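You operate a simulated robot arm through the tools that you are given. There is no shell and no other tool. Be economical: measure what you need, move in short steps, check, and stop when the job is done.

Carry out the task below with a simulated robot arm. There is one attempt and no reset: what you move stays moved.

Task
Mill two ran hot: open its water valves, reset and restart at 600 rpm.
Fine: both of mill two's water valves first; Reset takes once it has cooled to 45 C; Start last; no new fault or trip; leave the other controls as they are.

The check looks at the end state, three seconds after you hand in, the way a careful person would. Anything else that was tipped, shoved, dropped, spilled or broken makes it a failure.

Robot
A 6-joint arm with a two-finger parallel gripper, fixed in place. Base frame: the origin is at the foot of the arm, x ahead of it, y to its left, z up. Lengths are in m, angles in rad, forces in N, time in s.
With the tool pointing down near the work surface it reaches from about 0.1 to 0.56 m from the base axis. Its first joint turns from -1.152 to 1.152 rad. Payload 2.7 kg.
The tool frame sits at the grasp point between the pads (the TCP): z along the fingers, y along the line on which they close. The tips reach 0.023 m beyond it. Largest opening 0.094 m; finger width 0.038, thickness 0.01; the body of the gripper, 0.054 by 0.096 m, starts 0.039 m behind the TCP.
Orientation is that of the tool frame in the base frame, as a unit quaternion [x, y, z, w]. With the fingers straight down and closing along the base's y, the tool's x points along the base's -x, its y along +y and its z along -z.

Tools
- The arm moves only by the tool apply_moves. Its argument "deltas" is a list that holds one entry, the list of rows, each a list of 7 numbers: the closure in counts, from 0 (fully open) to 255 (shut), then the shift along the base's x, y, z in m, then the turn, a rotation vector about the base's x, y, z in rad. In form: [[[grip, tx, ty, tz, ax, ay, az], ...]]. A call has 1 to 10 rows; each row shifts and turns the commanded pose from where the row before left it. Rows are played at 5 a second. More than 0.05 m and 0.15 rad between two rows, or a gripper value outside its range, and nothing of the call is played. Where a pose cannot be reached the arm comes as near as it can. A force on the tool above 70 N (or 10 N above the force at the start of the call, whichever is more), or a blocked arm, ends the call early, and 0.2 s more pass. The fingers move at their own pace (about 0.045 m/s each) and stop on an object; they squeeze with about 23 N. The grip force told is the motor's: it shows also when the fingers shut on nothing. Time passes only in rows, and 0.2 s behind the last, so rows that do not move let the fingers close. The reply holds the time, the measured pose of the TCP, the force on the tool along the base axes, the opening and the grip force, in the units named above and with some noise.
- Cameras (640 x 400 px; columns grow to the right, rows downward): "scene" is fixed at [0.0677, -0.4265, 1.4062]; the picture's right is [0.83, -0.56, 0.00], its down [-0.30, -0.45, -0.84] and it looks along [0.47, 0.70, -0.54] (base axes); focal length 225 px, centre (320, 200). "wrist" rides on the gripper at [-0.039, 0, -0.044] in the tool frame; the picture's right is [0.00, -1.00, 0.00], its down [0.97, 0.00, -0.24] and it looks along [0.24, 0.00, 0.97] (tool axes); focal length 218 px, centre (320, 200). There is no depth. A picture from a camera that has moved, and an enlarged one, comes with that camera's place and axes in the base frame and with its lens.
- camera(camera): a new picture of that camera. It takes no simulated time.
- close_up(camera, box): a new picture of the part [left, top, right, bottom] of that camera's present view, enlarged. It takes no simulated time.
- job_done(): hands the job in; it is judged then, once.

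Go step by step. Nothing tells you positions but the pictures and the camera data: compare them with the known pose of the tool, close in by small moves and look again before you grip or let go. The budget is 120 turns and 64 pictures, counting those below and the enlarged ones. Unless the task says otherwise, let go and move clear before handing in, and close with one line.

The tools are called as a command line: name --argument value ..., lists and objects as JSON in quotes. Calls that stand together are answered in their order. apply_moves: Moves the arm, as the interface text tells. Its arguments: {"type":"object","properties":{"deltas":{"type":"array","items":{"type":"array","items":{"type":"array","items":{"type":"number"}}}}},"required":["deltas"]} The other tools are called the same way: camera (camera) takes a picture; close_up (camera, box) takes an enlarged picture of a part of a camera's view; job_done () hands the job in.

At the start:

```text
time_s: 0.0
tool_pos: [0.2446, 0.1615, 1.3214]
orientation: [0.001, 1.0, 0.0, -0.001]
contact_force: [-0.4, 0.2, 0.4]
width: 0.094
grip_force: 0.1
```

scene: 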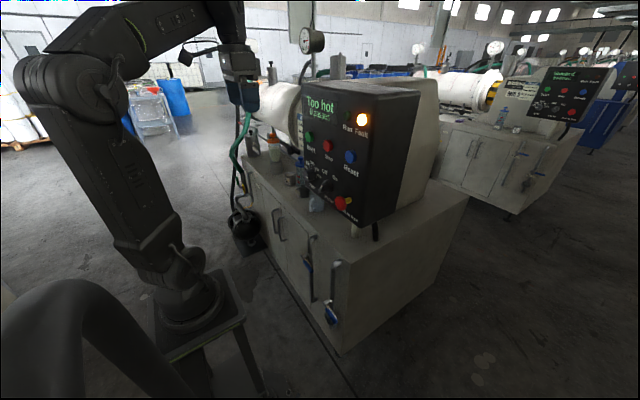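
wrist: 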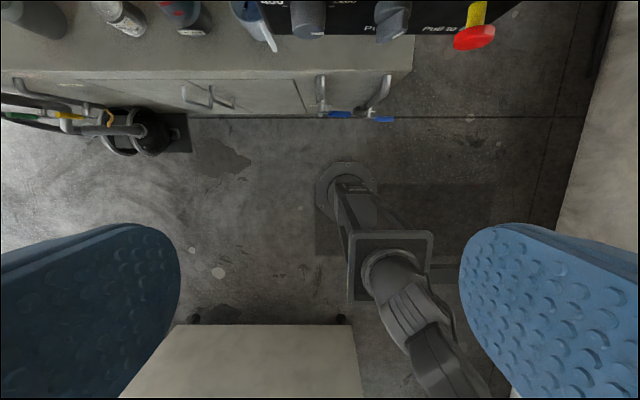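

I see a mill control panel showing "Too hot", with valves on the cabinet front below. I'll look closer.

close_up --camera "scene" --box '[290, 80, 420, 240]'

close_up --camera "scene" --box '[240, 180, 400, 340]'

close_up --camera "scene" --box '[490, 40, 640, 140]'

```text
2.50 times, centred on (355, 160) of scene
camera zoom: at [0.0677, -0.4265, 1.4062], right [0.83, -0.56, 0.0], down [-0.3, -0.45, -0.84], along [0.47, 0.7, -0.54], focal length 562 px, centre (232, 300)
```

zoom: 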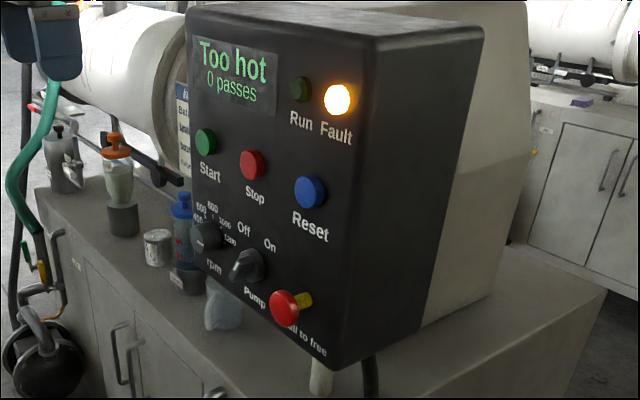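

```text
2.50 times, centred on (320, 260) of scene
camera zoom: at [0.0677, -0.4265, 1.4062], right [0.83, -0.56, 0.0], down [-0.3, -0.45, -0.84], along [0.47, 0.7, -0.54], focal length 562 px, centre (320, 50)
```

zoom: 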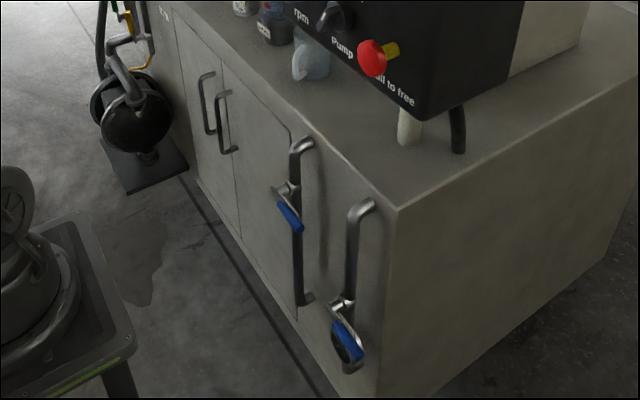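

```text
4.00 times, centred on (565, 90) of scene
camera zoom: at [0.0677, -0.4265, 1.4062], right [0.83, -0.56, 0.0], down [-0.3, -0.45, -0.84], along [0.47, 0.7, -0.54], focal length 900 px, centre (-660, 640)
```

zoom: 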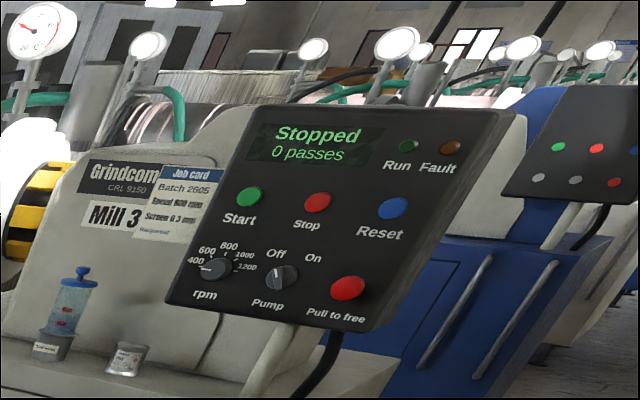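

The near panel is probably mill 2, with its E-stop around (0.41, -0.02, 1.06), panel facing -x. I'll turn the tool to point forward and look at the panel with the wrist camera.

apply_moves --deltas '[[[0, 0, 0, 0, 0, -0.15, 0], [0, 0, 0, 0, 0, -0.15, 0], [0, 0, 0, 0, 0, -0.15, 0], [0, 0, 0, 0, 0, -0.15, 0], [0, 0, 0, 0, 0, -0.15, 0]]]'

camera --camera "wrist"

```text
time_s: 1.2
tool_pos: [0.2438, 0.161, 1.3203]
orientation: [0.001, 0.93, 0.001, 0.367]
contact_force: [0.1, -0.9, -0.6]
width: 0.0941
grip_force: 0.0
```

```text
58 pictures are left
camera wrist: at [0.244, 0.1612, 1.3805], right [0.0, -1.0, 0.0], down [-0.87, 0.0, -0.49], along [0.49, 0.0, -0.87], focal length 218 px, centre (320, 200)
```

wrist: 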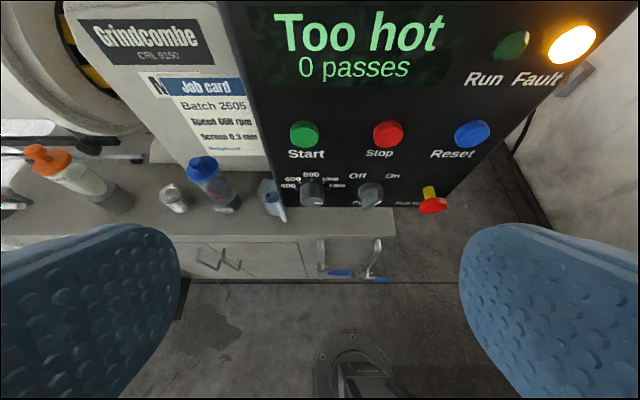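

The panel is directly ahead. I'll continue turning toward horizontal and look again.

apply_moves --deltas '[[[0, 0, -0.02, -0.02, 0, -0.15, 0], [0, 0, -0.02, -0.02, 0, -0.15, 0], [0, 0, -0.02, -0.02, 0, -0.15, 0], [0, 0, -0.02, -0.02, 0, -0.15, 0], [0, 0, -0.02, -0.02, 0, -0.15, 0], [0, 0, 0, 0, 0, -0.07, 0]]]'

camera --camera "wrist"

camera --camera "scene"

```text
time_s: 2.6
tool_pos: [0.276, 0.0864, 1.2984]
orientation: [0.0, 0.708, 0.002, 0.706]
contact_force: [-0.5, 0.3, 0.7]
width: 0.0941
grip_force: 0.1
out of reach, approached as far as the arm can: row 4, 5, 6
```

```text
57 pictures are left
camera wrist: at [0.2313, 0.087, 1.3366], right [0.0, -1.0, 0.0], down [-0.24, 0.0, -0.97], along [0.97, 0.0, -0.24], focal length 218 px, centre (320, 200)
```

wrist: 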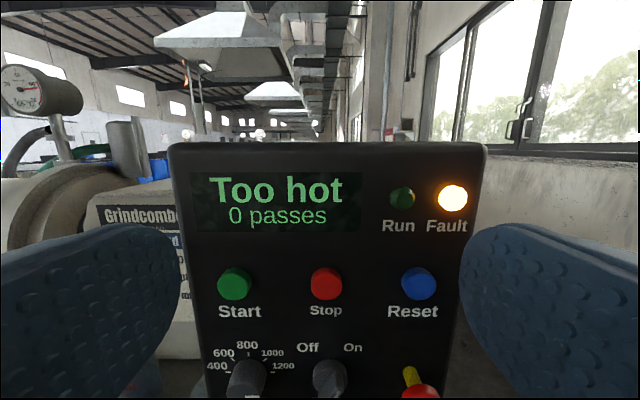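

```text
56 pictures are left
```

scene: 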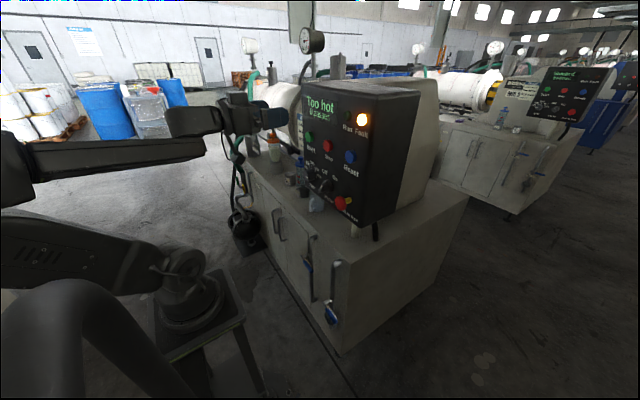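

Panel is mapped (Reset ≈ (0.437, -0.018, 1.194)). Valve handles are near (0.37, 0.11, 0.71) and (0.37, -0.05, 0.565). I'll look at those closer, along with the dial.

close_up --camera "scene" --box '[295, 225, 355, 335]'

close_up --camera "wrist" --box '[180, 320, 460, 400]'

close_up --camera "scene" --box '[215, 125, 295, 255]'

apply_moves --deltas '[[[0, 0, 0, -0.05, 0, 0, 0]]]'

```text
3.64 times, centred on (325, 280) of scene
camera zoom: at [0.0677, -0.4265, 1.4062], right [0.83, -0.56, 0.0], down [-0.3, -0.45, -0.84], along [0.47, 0.7, -0.54], focal length 818 px, centre (302, -91)
```

zoom: 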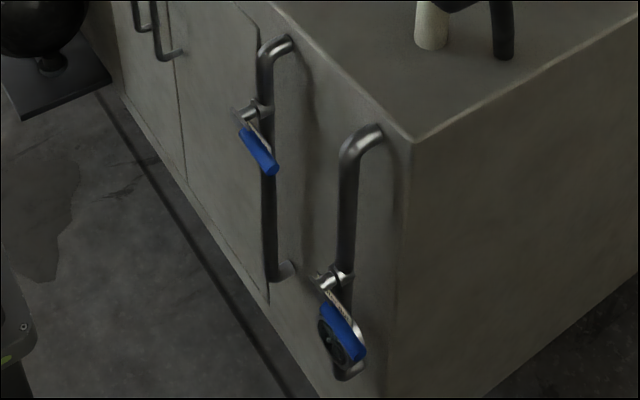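

```text
2.29 times, centred on (320, 360) of wrist
camera zoom: at [0.2313, 0.087, 1.3366], right [0.0, -1.0, 0.0], down [-0.24, 0.0, -0.97], along [0.97, 0.0, -0.24], focal length 499 px, centre (320, -166)
```

zoom: 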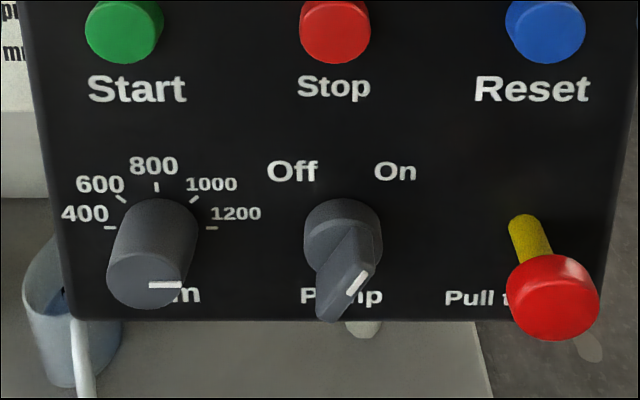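

```text
3.08 times, centred on (255, 190) of scene
camera zoom: at [0.0677, -0.4265, 1.4062], right [0.83, -0.56, 0.0], down [-0.3, -0.45, -0.84], along [0.47, 0.7, -0.54], focal length 692 px, centre (520, 231)
```

zoom: 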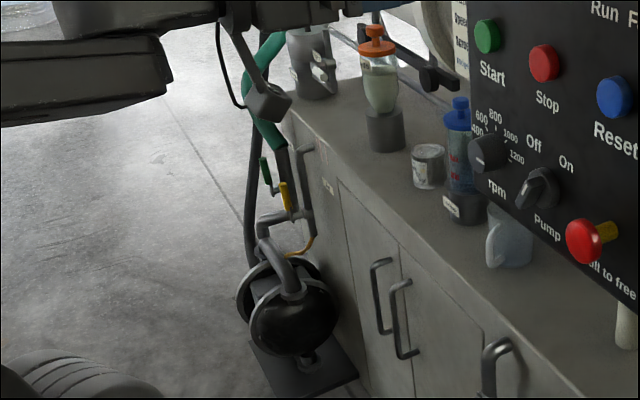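

```text
time_s: 3.0
tool_pos: [0.2989, 0.0966, 1.2775]
orientation: [-0.001, 0.708, 0.002, 0.706]
contact_force: [0.0, 0.0, 0.1]
width: 0.094
grip_force: 0.0
out of reach, approached as far as the arm can: row 1
```

The rpm dial points at 1200 and the pump is On; both blue valve handles look crosswise (closed). I'll bring the wrist down to view the valves, tilted 45°.

apply_moves --deltas '[[[0, 0, 0, 0, 0, 0.15, 0], [0, 0, 0, 0, 0, 0.15, 0], [0, 0, 0, 0, 0, 0.15, 0], [0, 0, 0, 0, 0, 0.15, 0], [0, 0, 0, -0.05, 0, 0.15, 0], [0, 0, 0, -0.05, 0, 0, 0], [0, 0, 0, -0.05, 0, 0, 0], [0, 0, 0, -0.05, 0, 0, 0]]]'

camera --camera "wrist"

```text
time_s: 4.8
tool_pos: [0.3202, 0.1103, 1.1021]
orientation: [-0.001, 0.918, 0.001, 0.397]
contact_force: [0.9, 0.6, -0.2]
width: 0.0941
grip_force: 0.0
out of reach, approached as far as the arm can: row 8
```

```text
52 pictures are left
camera wrist: at [0.3151, 0.1112, 1.1616], right [0.0, -1.0, 0.0], down [-0.84, 0.0, -0.54], along [0.54, 0.0, -0.84], focal length 218 px, centre (320, 200)
```

wrist: 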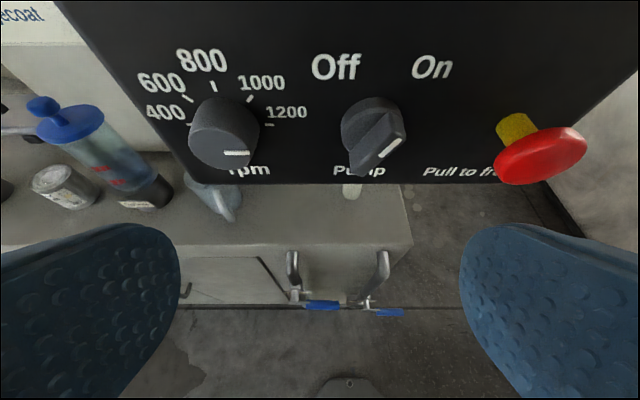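

The commanded pose follows what's reached. The handles point sideways (-y) from their stems. I'll go lower for a closer view.

apply_moves --deltas '[[[0, -0.02, -0.02, -0.03, 0, 0.1, 0], [0, -0.02, -0.02, -0.05, 0, 0.1, 0], [0, -0.01, -0.02, -0.05, 0, 0.1, 0], [0, 0, 0, -0.05, 0, 0, 0], [0, 0, 0, -0.04, 0, 0, 0]]]'

camera --camera "wrist"

```text
refused: row 2 steps farther than a row can; nothing moved
```

```text
51 pictures are left
camera wrist: at [0.3151, 0.1112, 1.1616], right [0.0, -1.0, 0.0], down [-0.84, 0.0, -0.54], along [0.54, 0.0, -0.84], focal length 218 px, centre (320, 200)
```

wrist: 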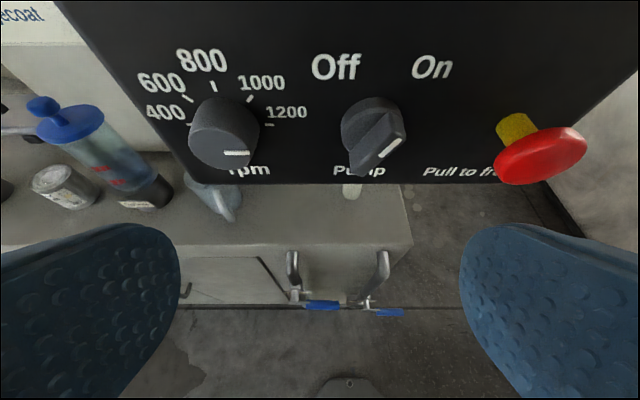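

The row was too long; I'll use shorter steps.

apply_moves --deltas '[[[0, -0.015, -0.02, -0.03, 0, 0.1, 0], [0, -0.015, -0.02, -0.03, 0, 0.1, 0], [0, -0.01, -0.02, -0.03, 0, 0.1, 0], [0, 0, 0, -0.045, 0, 0, 0], [0, 0, 0, -0.045, 0, 0, 0], [0, 0, 0, -0.045, 0, 0, 0]]]'

camera --camera "wrist"

```text
time_s: 6.2
tool_pos: [0.3558, 0.0613, 0.9534]
orientation: [0.082, 0.964, 0.014, 0.253]
contact_force: [-0.6, 3.5, -0.8]
width: 0.0938
grip_force: 0.1
out of reach, approached as far as the arm can: row 1, 2, 3, 4, 5, 6
```

```text
50 pictures are left
camera wrist: at [0.3691, 0.0573, 1.0105], right [-0.15, -0.99, -0.07], down [-0.95, 0.16, -0.26], along [0.27, 0.02, -0.96], focal length 218 px, centre (320, 200)
```

wrist: 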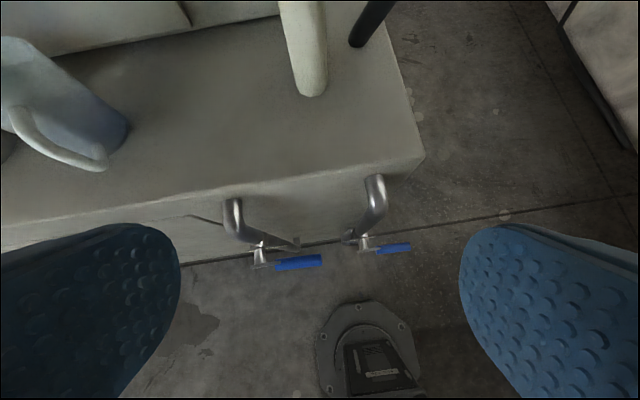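

The arm strayed from the commanded pose toward the panel; I'll check the scene for clearance before moving on.

camera --camera "scene"

close_up --camera "wrist" --box '[200, 160, 440, 310]'

```text
49 pictures are left
```

scene: 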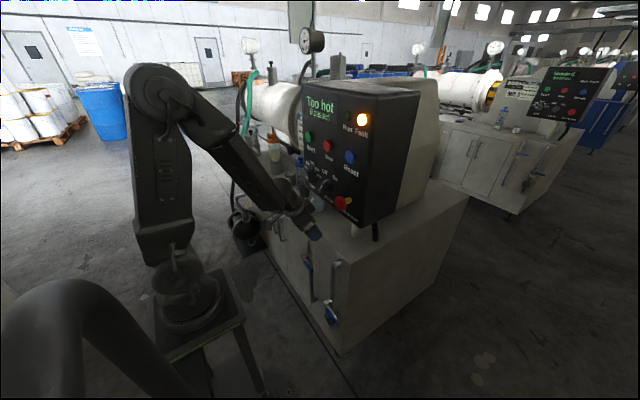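

```text
2.67 times, centred on (320, 235) of wrist
camera zoom: at [0.3691, 0.0573, 1.0105], right [-0.15, -0.99, -0.07], down [-0.95, 0.16, -0.26], along [0.27, 0.02, -0.96], focal length 582 px, centre (320, 107)
```

zoom: 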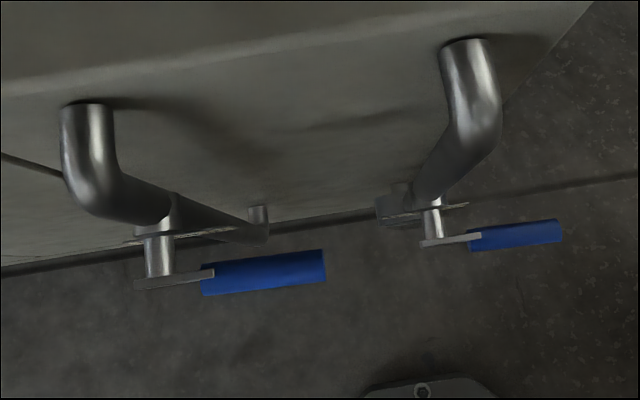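

I have a clear view: A's stem is near (0.38, 0.16, 0.71) and B's near (0.378, 0.0, 0.565), both with handles out toward -y. I'll check the neighbouring mill's valves for comparison.

close_up --camera "scene" --box '[505, 150, 565, 220]'

close_up --camera "scene" --box '[300, 250, 350, 340]'

```text
5.71 times, centred on (535, 185) of scene
camera zoom: at [0.0677, -0.4265, 1.4062], right [0.83, -0.56, 0.0], down [-0.3, -0.45, -0.84], along [0.47, 0.7, -0.54], focal length 1285 px, centre (-909, 286)
```

zoom: 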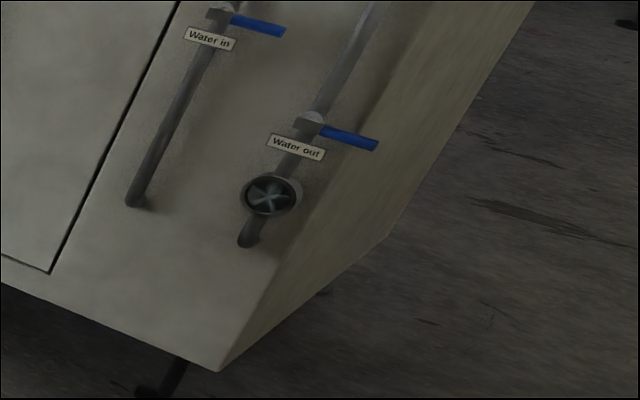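

```text
4.44 times, centred on (325, 295) of scene
camera zoom: at [0.0677, -0.4265, 1.4062], right [0.83, -0.56, 0.0], down [-0.3, -0.45, -0.84], along [0.47, 0.7, -0.54], focal length 1000 px, centre (298, -222)
```

zoom: 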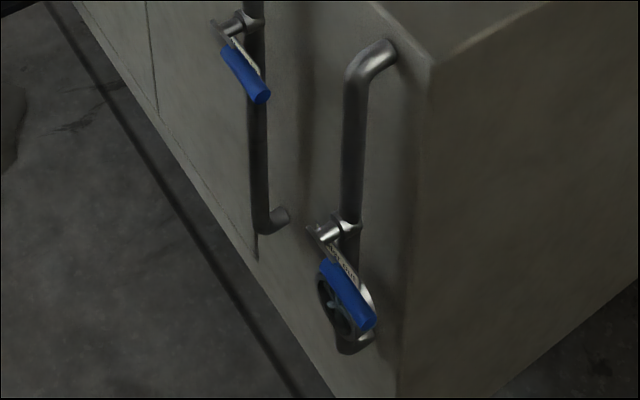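

Labels on mill 3 confirm the pair: "Water in" and "Water out", and mill 2's are both closed. I'll go vertical, backed off from the panel, then yaw so the jaws close along x to grip valve A's handle.

apply_moves --deltas '[[[0, -0.01, 0, -0.03, 0, 0.13, 0], [0, -0.01, 0, -0.03, 0, 0.13, 0], [0, -0.015, 0, -0.03, 0, 0.13, 0], [0, -0.015, 0, -0.01, 0, 0.12, 0], [0, 0, 0, 0, 0, 0, -0.14], [0, 0, 0, 0, 0, 0, -0.14], [0, 0, 0, 0, 0, 0, -0.14], [0, 0, 0, 0, 0, 0, -0.14], [0, 0, 0, 0, 0, 0, -0.14]]]'

```text
time_s: 8.2
tool_pos: [0.3124, 0.0644, 0.8626]
orientation: [0.344, 0.939, 0.0, 0.004]
contact_force: [-0.7, 0.9, 0.0]
width: 0.0938
grip_force: 0.0
out of reach, approached as far as the arm can: row 2, 3
```

Now nearly vertical. I'll finish the yaw and check both views.

apply_moves --deltas '[[[0, 0, 0, 0, 0, 0, -0.145], [0, 0, 0, 0, 0, 0, -0.145], [0, 0, 0, 0, 0, 0, -0.145], [0, 0, 0, 0, 0, 0, -0.145], [0, 0, 0, 0, 0, 0, -0.145], [0, 0, 0, 0, 0, 0, -0.145]]]'

camera --camera "wrist"

camera --camera "scene"

```text
time_s: 9.6
tool_pos: [0.3122, 0.064, 0.8611]
orientation: [0.708, 0.706, -0.003, 0.004]
contact_force: [-0.8, -0.1, -1.1]
width: 0.0939
grip_force: 0.0
```

```text
45 pictures are left
camera wrist: at [0.3129, 0.0265, 0.9076], right [-1.0, 0.0, 0.0], down [0.0, 0.97, 0.23], along [0.0, 0.23, -0.97], focal length 218 px, centre (320, 200)
```

wrist: 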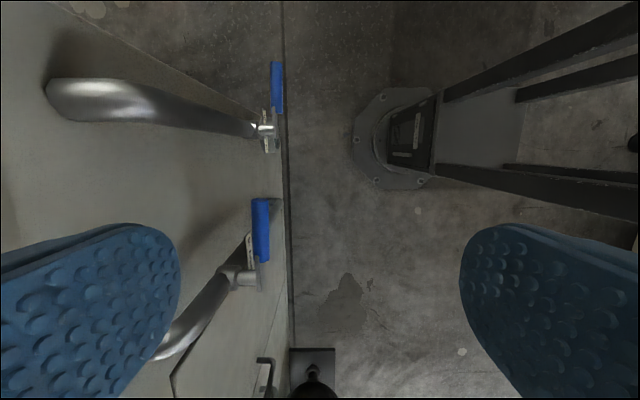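

```text
44 pictures are left
```

scene: 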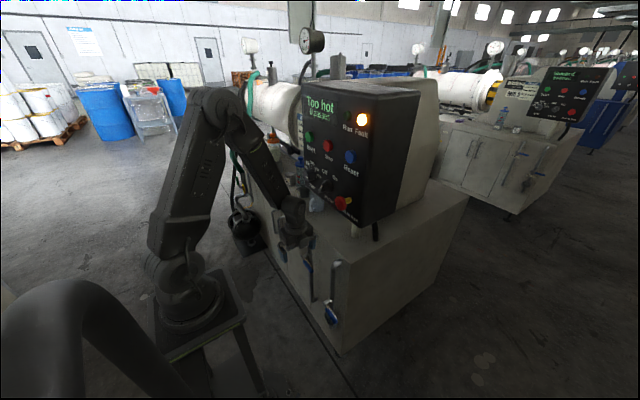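

Handle A's blue grip is centred near (0.371, 0.10, 0.705). I'll descend in front, move over it, and look before gripping.

apply_moves --deltas '[[[90, 0.005, 0.01, -0.04, 0, 0, 0], [90, 0.005, 0.01, -0.04, 0, 0, 0], [90, 0.008, 0.003, -0.02, 0, 0, 0], [90, 0.02, 0, 0, 0, 0, 0], [90, 0.02, 0, 0, 0, 0, 0]]]'

camera --camera "wrist"

close_up --camera "scene" --box '[260, 180, 360, 280]'

```text
time_s: 10.8
tool_pos: [0.3709, 0.087, 0.7623]
orientation: [0.707, 0.707, -0.003, 0.004]
contact_force: [0.2, -0.3, -0.1]
width: 0.0606
grip_force: 0.1
```

```text
43 pictures are left
camera wrist: at [0.3711, 0.0491, 0.8079], right [-1.0, 0.0, 0.0], down [0.0, 0.97, 0.23], along [0.0, 0.23, -0.97], focal length 218 px, centre (320, 200)
```

wrist: 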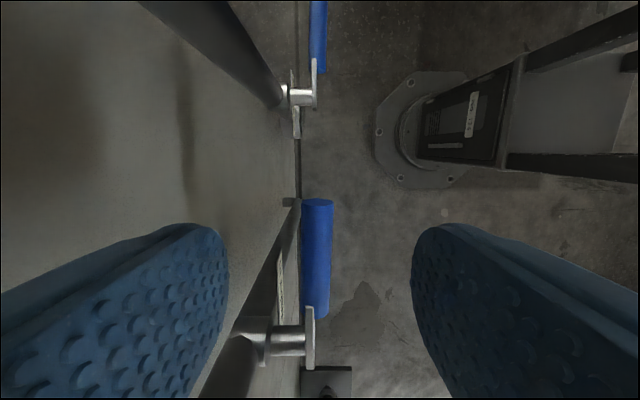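

```text
4.00 times, centred on (310, 230) of scene
camera zoom: at [0.0677, -0.4265, 1.4062], right [0.83, -0.56, 0.0], down [-0.3, -0.45, -0.84], along [0.47, 0.7, -0.54], focal length 900 px, centre (360, 80)
```

zoom: 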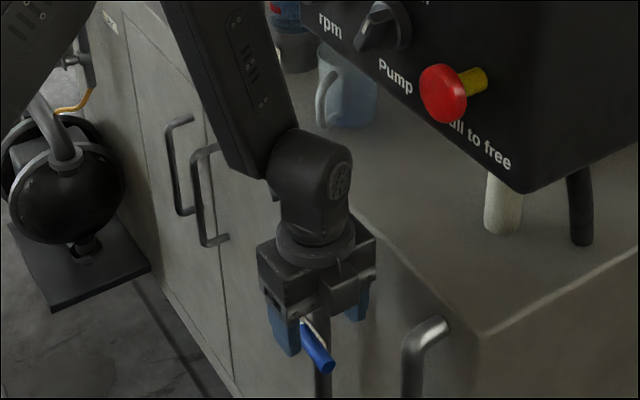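

Aligned over the handle. Descend, then close.

apply_moves --deltas '[[[90, 0.0015, 0.002, -0.03, 0, 0, 0], [90, 0, 0, -0.027, 0, 0, 0], [150, 0, 0, 0, 0, 0, 0], [255, 0, 0, 0, 0, 0, 0], [255, 0, 0, 0, 0, 0, 0], [255, 0, 0, 0, 0, 0, 0]]]'

camera --camera "wrist"

```text
time_s: 12.2
tool_pos: [0.3717, 0.0886, 0.705]
orientation: [0.709, 0.706, -0.004, 0.003]
contact_force: [-5.3, 3.0, -1.4]
width: 0.0169
grip_force: 44.7
```

```text
41 pictures are left
camera wrist: at [0.3724, 0.0509, 0.749], right [-1.0, 0.01, 0.0], down [0.01, 0.97, 0.23], along [0.0, 0.23, -0.97], focal length 218 px, centre (320, 200)
```

wrist: 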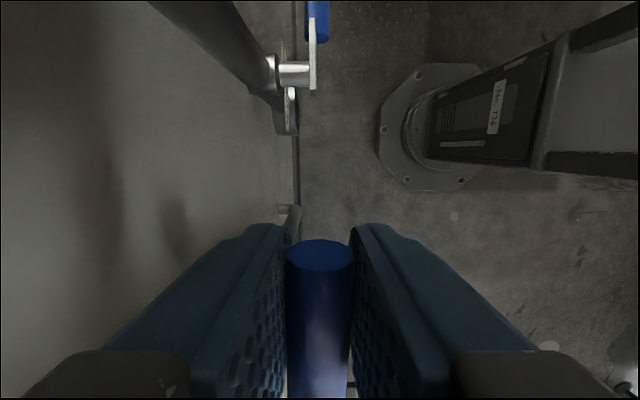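

Gripped (0.017 wide). I'll try a small upward arc and watch the force.

apply_moves --deltas '[[[255, 0, 0.0002, 0.005, 0, 0, 0], [255, 0, 0.0006, 0.005, 0, 0, 0], [255, 0, 0.0009, 0.005, 0, 0, 0]]]'

camera --camera "wrist"

```text
time_s: 13.0
tool_pos: [0.3723, 0.0907, 0.7221]
orientation: [0.708, 0.706, -0.004, 0.003]
contact_force: [0.5, -9.4, -15.8]
width: 0.0165
grip_force: 45.3
```

```text
40 pictures are left
camera wrist: at [0.3725, 0.0525, 0.7655], right [-1.0, 0.0, 0.0], down [0.0, 0.97, 0.23], along [0.0, 0.23, -0.97], focal length 218 px, centre (320, 200)
```

wrist: 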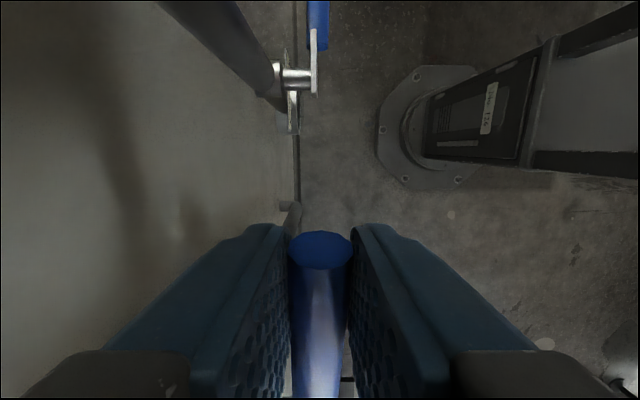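

The handle is turning upward. Continue along the arc to about 57°.

apply_moves --deltas '[[[255, 0, 0.0031, 0.0092, 0, 0, 0], [255, 0, 0.0047, 0.009, 0, 0, 0], [255, 0, 0.0059, 0.0082, 0, 0, 0], [255, 0, 0.0071, 0.0072, 0, 0, 0], [255, 0, 0.008, 0.0061, 0, 0, 0]]]'

camera --camera "wrist"

```text
time_s: 14.2
tool_pos: [0.3718, 0.1203, 0.7604]
orientation: [0.707, 0.708, -0.003, 0.004]
contact_force: [-4.5, -25.3, 2.0]
width: 0.0164
grip_force: 44.7
```

```text
39 pictures are left
camera wrist: at [0.3727, 0.0827, 0.8056], right [-1.0, 0.0, 0.0], down [0.0, 0.97, 0.23], along [0.0, 0.23, -0.97], focal length 218 px, centre (320, 200)
```

wrist: 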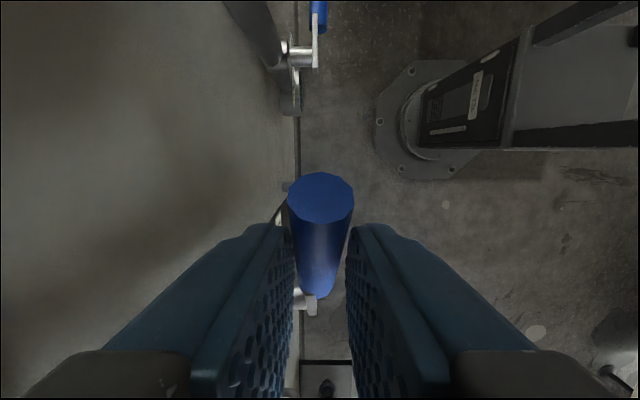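

Working well. Finish the arc to vertical.

apply_moves --deltas '[[[255, 0, 0.0083, 0.0055, 0, 0, 0], [255, 0, 0.0095, 0.0034, 0, 0, 0], [255, 0, 0.01, 0.002, 0, 0, 0], [255, 0, 0.008, 0.0006, 0, 0, 0], [255, 0, 0.003, 0, 0, 0, 0]]]'

camera --camera "wrist"

close_up --camera "scene" --box '[260, 180, 360, 280]'

```text
time_s: 15.4
tool_pos: [0.3738, 0.1587, 0.7727]
orientation: [0.707, 0.707, -0.001, 0.003]
contact_force: [-0.1, -0.1, -0.1]
width: 0.0
grip_force: 42.0
```

```text
38 pictures are left
camera wrist: at [0.3732, 0.122, 0.8171], right [-1.0, 0.0, 0.0], down [0.0, 0.97, 0.23], along [0.0, 0.23, -0.97], focal length 218 px, centre (320, 200)
```

wrist: 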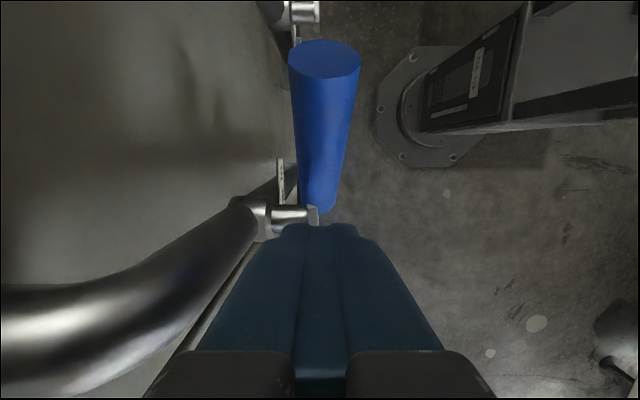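

```text
4.00 times, centred on (310, 230) of scene
camera zoom: at [0.0677, -0.4265, 1.4062], right [0.83, -0.56, 0.0], down [-0.3, -0.45, -0.84], along [0.47, 0.7, -0.54], focal length 900 px, centre (360, 80)
```

zoom: 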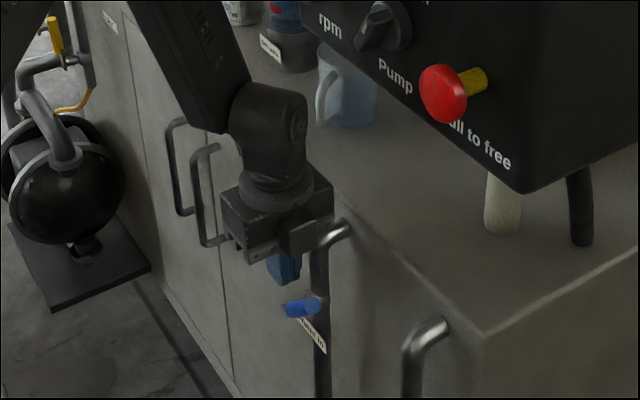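

The handle slipped out at roughly 55° open (friction, not a stop). I'll lift over, come down on its -y side with closed fingers, and push it upright.

apply_moves --deltas '[[[255, 0, 0, 0.03, 0, 0, 0], [255, 0, 0, 0.03, 0, 0, 0], [255, 0, -0.05, 0, 0, 0, 0], [255, 0, -0.048, 0, 0, 0, 0], [255, 0, 0, -0.03, 0, 0, 0], [255, 0, 0, -0.03, 0, 0, 0]]]'

camera --camera "wrist"

close_up --camera "scene" --box '[260, 180, 360, 280]'

```text
time_s: 16.8
tool_pos: [0.3717, 0.0603, 0.7739]
orientation: [0.707, 0.707, -0.002, 0.005]
contact_force: [-0.6, 0.2, 0.3]
width: 0.0
grip_force: 41.7
```

```text
36 pictures are left
camera wrist: at [0.3724, 0.023, 0.8183], right [-1.0, 0.0, 0.0], down [0.0, 0.97, 0.23], along [0.0, 0.23, -0.97], focal length 218 px, centre (320, 200)
```

wrist: 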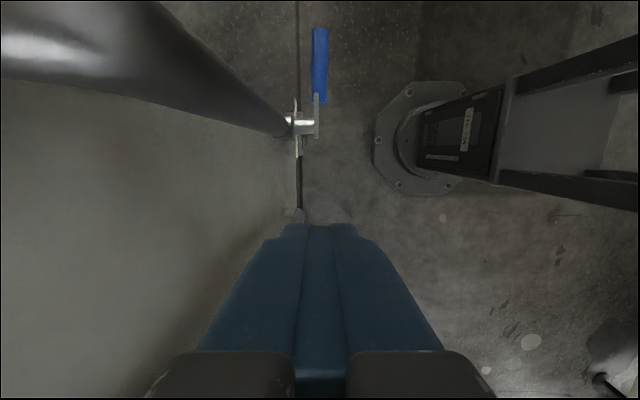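

```text
4.00 times, centred on (310, 230) of scene
camera zoom: at [0.0677, -0.4265, 1.4062], right [0.83, -0.56, 0.0], down [-0.3, -0.45, -0.84], along [0.47, 0.7, -0.54], focal length 900 px, centre (360, 80)
```

zoom: 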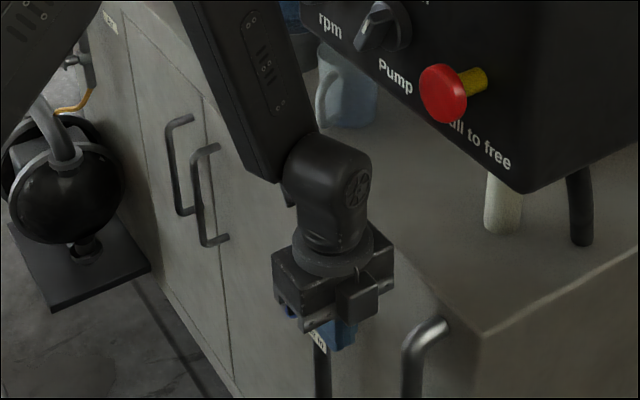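

Push +y until the handle is upright.

apply_moves --deltas '[[[255, 0, 0.015, -0.004, 0, 0, 0], [255, 0, 0.015, 0, 0, 0, 0], [255, 0, 0.012, 0, 0, 0, 0], [255, 0, 0.01, 0, 0, 0, 0], [255, 0, 0.008, 0, 0, 0, 0]]]'

camera --camera "wrist"

```text
time_s: 18.0
tool_pos: [0.373, 0.1208, 0.7682]
orientation: [0.708, 0.707, -0.001, 0.005]
contact_force: [0.4, -1.2, 0.0]
width: 0.0003
grip_force: 42.2
```

```text
34 pictures are left
camera wrist: at [0.3732, 0.0834, 0.8124], right [-1.0, 0.0, 0.0], down [0.0, 0.97, 0.23], along [0.0, 0.23, -0.97], focal length 218 px, centre (320, 200)
```

wrist: 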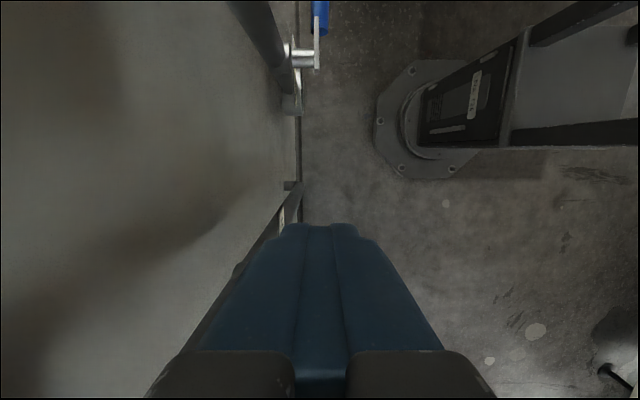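

apply_moves --deltas '[[[255, 0, 0.006, 0, 0, 0, 0], [255, 0, 0.004, 0, 0, 0, 0]]]'

close_up --camera "scene" --box '[270, 210, 350, 280]'

```text
time_s: 18.6
tool_pos: [0.3728, 0.1307, 0.7681]
orientation: [0.707, 0.707, -0.003, 0.005]
contact_force: [-1.4, 0.3, 0.1]
width: 0.0002
grip_force: 42.5
```

```text
5.71 times, centred on (310, 245) of scene
camera zoom: at [0.0677, -0.4265, 1.4062], right [0.83, -0.56, 0.0], down [-0.3, -0.45, -0.84], along [0.47, 0.7, -0.54], focal length 1285 px, centre (377, -57)
```

zoom: 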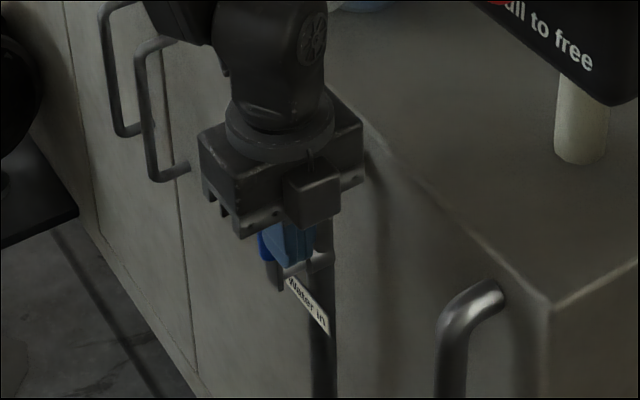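

The lever seems to have moved; I'll back off and check.

apply_moves --deltas '[[[255, 0, -0.03, 0, 0, 0, 0], [255, 0, -0.03, 0.03, 0, 0, 0], [255, -0.01, -0.02, 0.03, 0, 0, 0]]]'

camera --camera "scene"

close_up --camera "scene" --box '[270, 210, 350, 280]'

```text
time_s: 19.4
tool_pos: [0.3623, 0.0527, 0.8307]
orientation: [0.707, 0.707, -0.002, 0.003]
contact_force: [-0.3, -0.4, -0.1]
width: 0.0
grip_force: 42.6
```

```text
32 pictures are left
```

scene: 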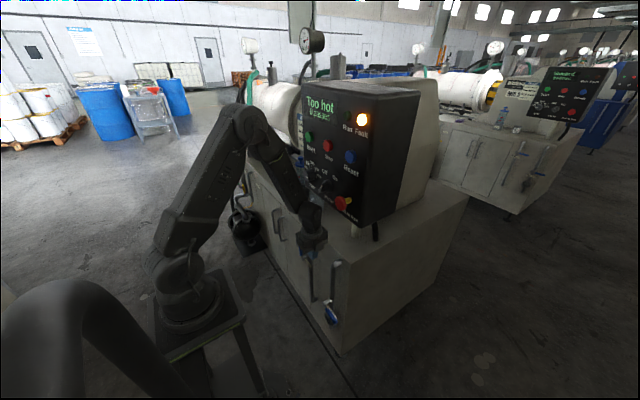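

```text
5.71 times, centred on (310, 245) of scene
camera zoom: at [0.0677, -0.4265, 1.4062], right [0.83, -0.56, 0.0], down [-0.3, -0.45, -0.84], along [0.47, 0.7, -0.54], focal length 1285 px, centre (377, -57)
```

zoom: 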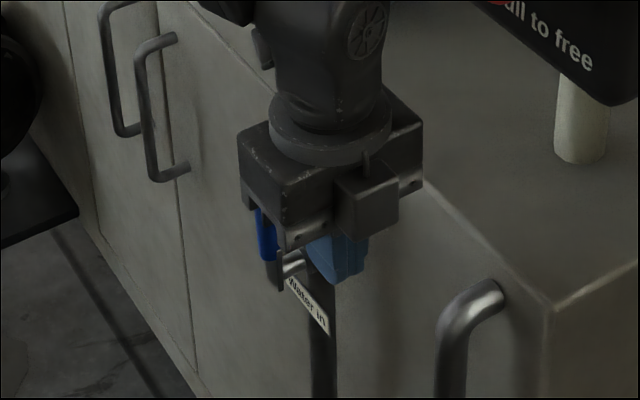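

Handle A looks upright. Next is B (pivot ≈ (0.378, 0.0, 0.57)); I'll move above its handle.

apply_moves --deltas '[[[90, -0.012, -0.04, 0, 0, 0, 0], [90, 0, -0.04, 0, 0, 0, 0], [90, 0, -0.04, 0, 0, 0, 0], [90, 0, 0, -0.048, 0, 0, 0], [90, 0, 0, -0.048, 0, 0, 0], [90, 0, 0, -0.048, 0, 0, 0], [90, 0, 0, -0.048, 0, 0, 0], [90, 0.012, 0, 0, 0, 0, 0], [90, 0.01, 0, 0, 0, 0, 0]]]'

camera --camera "wrist"

close_up --camera "scene" --box '[270, 210, 370, 340]'

```text
time_s: 21.4
tool_pos: [0.3713, -0.0612, 0.6355]
orientation: [0.708, 0.706, -0.003, 0.003]
contact_force: [0.1, -0.1, 0.2]
width: 0.0609
grip_force: 0.1
out of reach, approached as far as the arm can: row 7
```

```text
30 pictures are left
camera wrist: at [0.371, -0.1006, 0.6808], right [-1.0, 0.0, 0.0], down [0.0, 0.97, 0.23], along [0.0, 0.23, -0.97], focal length 218 px, centre (320, 200)
```

wrist: 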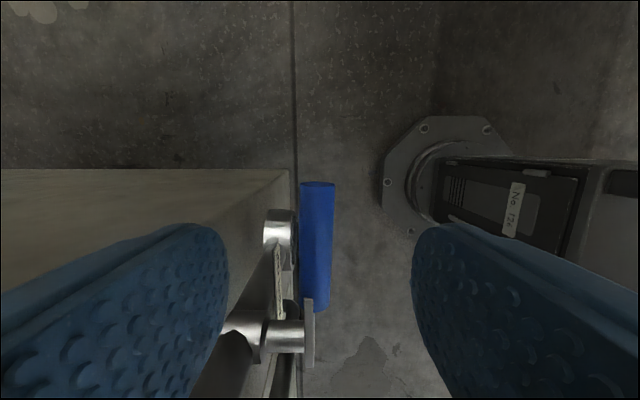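

```text
3.08 times, centred on (320, 275) of scene
camera zoom: at [0.0677, -0.4265, 1.4062], right [0.83, -0.56, 0.0], down [-0.3, -0.45, -0.84], along [0.47, 0.7, -0.54], focal length 692 px, centre (320, -31)
```

zoom: 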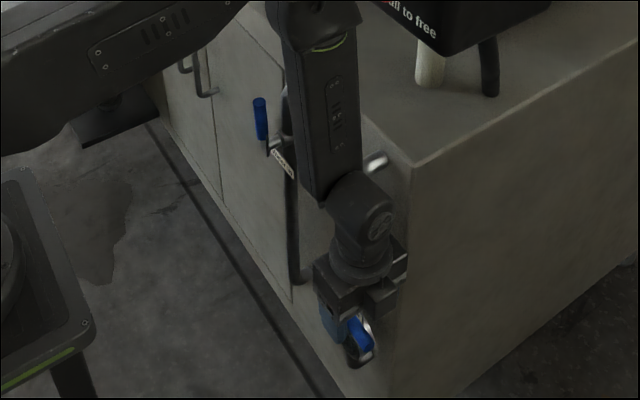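

A is upright. B's handle is centred near x 0.372, z≈0.578, pivot y≈0.0. Descend and grip.

apply_moves --deltas '[[[90, 0.001, -0.006, -0.028, 0, 0, 0], [90, 0, 0, -0.028, 0, 0, 0], [150, 0, 0, 0, 0, 0, 0], [255, 0, 0, 0, 0, 0, 0], [255, 0, 0, 0, 0, 0, 0], [255, 0, 0, 0, 0, 0, 0]]]'

camera --camera "wrist"

```text
time_s: 22.8
tool_pos: [0.3727, -0.0683, 0.5792]
orientation: [0.709, 0.705, -0.002, 0.004]
contact_force: [5.5, 1.6, -6.0]
width: 0.0165
grip_force: 45.3
```

```text
28 pictures are left
camera wrist: at [0.3723, -0.107, 0.6247], right [-1.0, 0.0, 0.0], down [0.0, 0.97, 0.23], along [0.0, 0.23, -0.97], focal length 218 px, centre (320, 200)
```

wrist: 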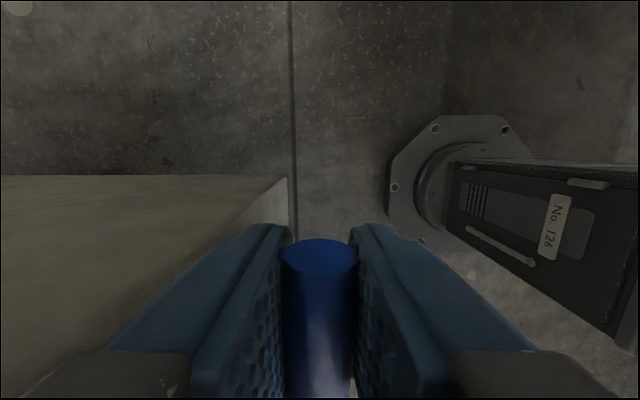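

Gripped. Arc upward to about 43°.

apply_moves --deltas '[[[255, 0, 0.0008, 0.0103, 0, 0, 0], [255, 0, 0.0023, 0.0101, 0, 0, 0], [255, 0, 0.0038, 0.0096, 0, 0, 0], [255, 0, 0.0052, 0.009, 0, 0, 0], [255, 0, 0.0064, 0.008, 0, 0, 0]]]'

camera --camera "wrist"

```text
time_s: 24.0
tool_pos: [0.3726, -0.0503, 0.627]
orientation: [0.708, 0.706, -0.003, 0.002]
contact_force: [-3.5, -22.2, -6.1]
width: 0.0168
grip_force: 44.5
```

```text
27 pictures are left
camera wrist: at [0.3726, -0.0884, 0.6714], right [-1.0, 0.0, 0.0], down [0.0, 0.97, 0.23], along [0.0, 0.23, -0.97], focal length 218 px, centre (320, 200)
```

wrist: 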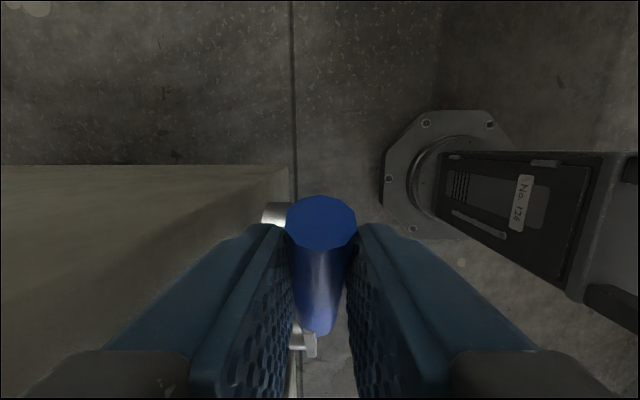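

About 43° reached. I'll release, lift, go to the handle's -y side with the jaws part-open (so the far finger pushes and the body stays clear of the pipe), and push upright.

apply_moves --deltas '[[[110, 0, 0, 0, 0, 0, 0], [110, 0, 0, 0, 0, 0, 0], [110, 0, 0, 0.035, 0, 0, 0], [110, 0, 0, 0.035, 0, 0, 0], [140, -0.025, -0.025, 0, 0, 0, 0], [140, 0, -0.027, 0, 0, 0, 0], [140, 0, 0, -0.03, 0, 0, 0], [140, 0, 0, -0.03, 0, 0, 0]]]'

camera --camera "wrist"

```text
time_s: 25.8
tool_pos: [0.3492, -0.1013, 0.6361]
orientation: [0.707, 0.708, -0.001, 0.004]
contact_force: [0.2, 0.2, 0.7]
width: 0.0425
grip_force: 0.0
```

```text
26 pictures are left
camera wrist: at [0.3494, -0.1398, 0.6807], right [-1.0, 0.0, 0.0], down [0.0, 0.97, 0.23], along [0.0, 0.23, -0.97], focal length 218 px, centre (320, 200)
```

wrist: 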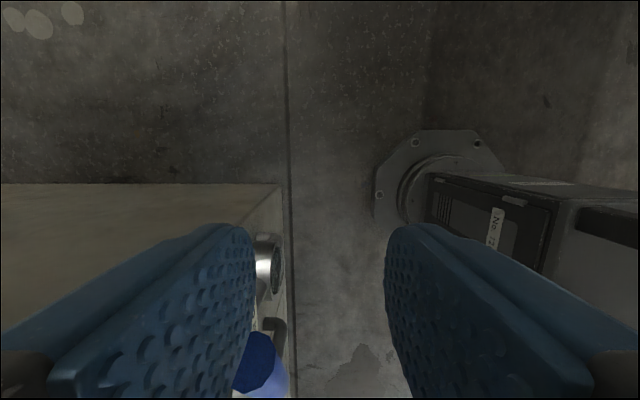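

apply_moves --deltas '[[[140, -0.003, 0.015, 0, 0, 0, 0], [140, 0, 0.015, 0, 0, 0, 0], [140, 0, 0.012, 0, 0, 0, 0], [140, 0, 0.012, 0, 0, 0, 0], [140, 0, 0.01, 0, 0, 0, 0], [140, 0, 0.008, 0, 0, 0, 0], [140, 0, 0.003, 0, 0, 0, 0]]]'

camera --camera "wrist"

```text
time_s: 26.3
tool_pos: [0.3506, -0.0841, 0.6401]
orientation: [0.715, 0.699, 0.003, 0.006]
contact_force: [0.5, -1.2, 1.3]
width: 0.0427
grip_force: 0.0
stopped in row 2: the force on the tool passed its limit (the readings are from after the stop); the commanded pose is now the measured one
```

```text
25 pictures are left
camera wrist: at [0.3482, -0.1235, 0.6834], right [-1.0, 0.02, -0.01], down [0.02, 0.97, 0.24], along [0.02, 0.24, -0.97], focal length 218 px, centre (320, 200)
```

wrist: 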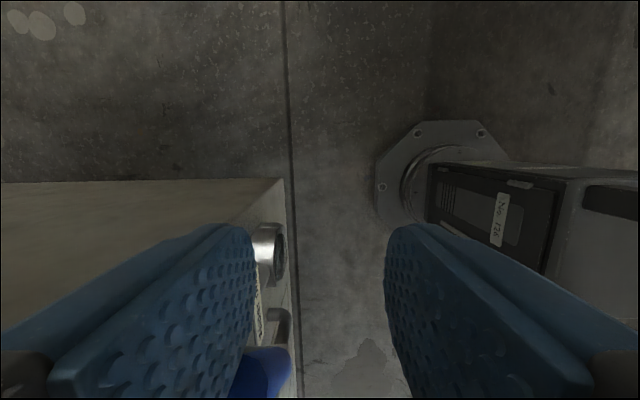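

The push went in but tripped the force limit; the handle did move a bit. I'll continue more slowly.

apply_moves --deltas '[[[140, -0.002, -0.003, -0.006, 0, 0, 0], [140, -0.002, 0.004, 0, 0, 0, 0], [140, 0, 0.004, 0, 0, 0, 0], [140, 0, 0.004, 0, 0, 0, 0], [140, 0, 0.004, 0, 0, 0, 0]]]'

camera --camera "wrist"

close_up --camera "scene" --box '[290, 240, 370, 340]'

```text
time_s: 27.5
tool_pos: [0.3444, -0.0724, 0.6315]
orientation: [0.714, 0.7, 0.004, 0.004]
contact_force: [0.7, -1.8, 1.5]
width: 0.0423
grip_force: 0.5
```

```text
24 pictures are left
camera wrist: at [0.3439, -0.1099, 0.677], right [-1.0, 0.02, -0.01], down [0.02, 0.97, 0.24], along [0.02, 0.24, -0.97], focal length 218 px, centre (320, 200)
```

wrist: 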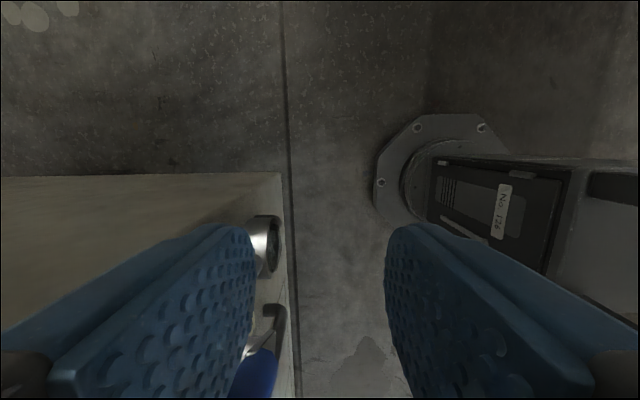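

```text
4.00 times, centred on (330, 290) of scene
camera zoom: at [0.0677, -0.4265, 1.4062], right [0.83, -0.56, 0.0], down [-0.3, -0.45, -0.84], along [0.47, 0.7, -0.54], focal length 900 px, centre (280, -160)
```

zoom: 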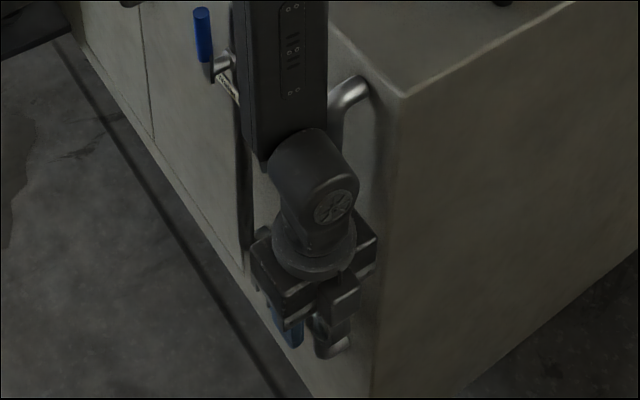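

A is clearly vertical. Keep pushing B gently to the end.

apply_moves --deltas '[[[140, 0.002, 0.006, 0.002, 0, 0, 0], [140, 0, 0.007, 0, 0, 0, 0], [140, 0, 0.007, 0, 0, 0, 0], [140, 0, 0.007, 0, 0, 0, 0], [140, 0, 0.007, 0, 0, 0, 0], [140, 0, 0.006, 0, 0, 0, 0], [140, 0, 0.005, 0, 0, 0, 0]]]'

camera --camera "wrist"

```text
time_s: 29.1
tool_pos: [0.3486, -0.0265, 0.6337]
orientation: [0.716, 0.698, 0.005, 0.003]
contact_force: [-0.4, -21.5, 6.7]
width: 0.0423
grip_force: 0.1
```

```text
22 pictures are left
camera wrist: at [0.3461, -0.0652, 0.6787], right [-1.0, 0.03, -0.01], down [0.02, 0.97, 0.24], along [0.02, 0.24, -0.97], focal length 218 px, centre (320, 200)
```

wrist: 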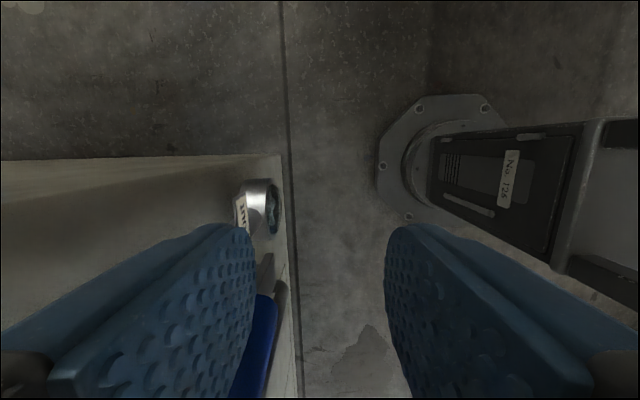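

Pushing force is as expected. Back off and check the result.

apply_moves --deltas '[[[140, -0.01, -0.03, 0, 0, 0, 0], [140, -0.01, -0.03, 0, 0, 0, 0], [140, -0.03, -0.03, 0, 0, 0, 0], [140, -0.03, 0, 0.02, 0, 0, 0], [140, 0, 0, 0.03, 0, 0, 0]]]'

camera --camera "wrist"

camera --camera "scene"

```text
time_s: 30.3
tool_pos: [0.2701, -0.1169, 0.6825]
orientation: [0.716, 0.699, 0.003, 0.005]
contact_force: [0.0, 0.3, 0.2]
width: 0.0424
grip_force: 0.0
out of reach, approached as far as the arm can: row 4
```

```text
21 pictures are left
camera wrist: at [0.2686, -0.1546, 0.7256], right [-1.0, 0.02, -0.01], down [0.02, 0.97, 0.24], along [0.02, 0.24, -0.97], focal length 218 px, centre (320, 200)
```

wrist: 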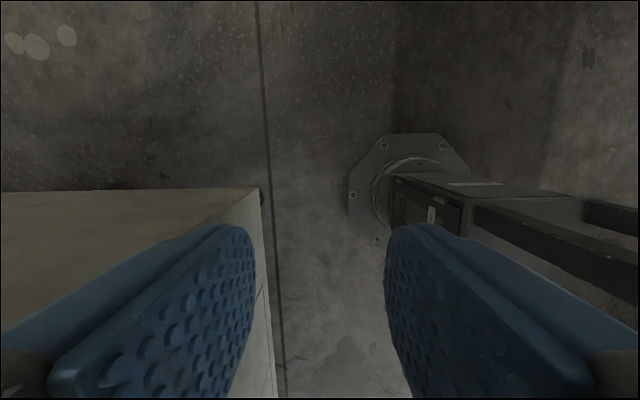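

```text
20 pictures are left
```

scene: 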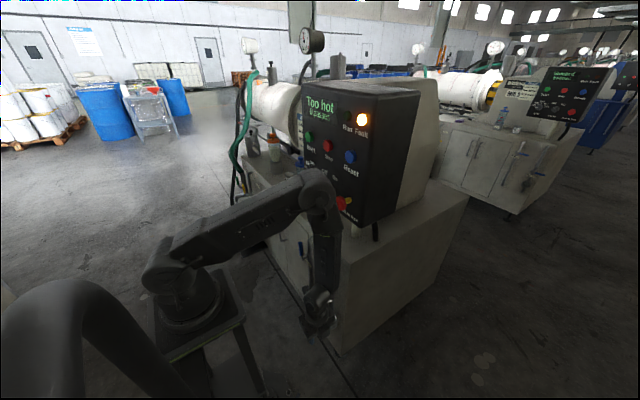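

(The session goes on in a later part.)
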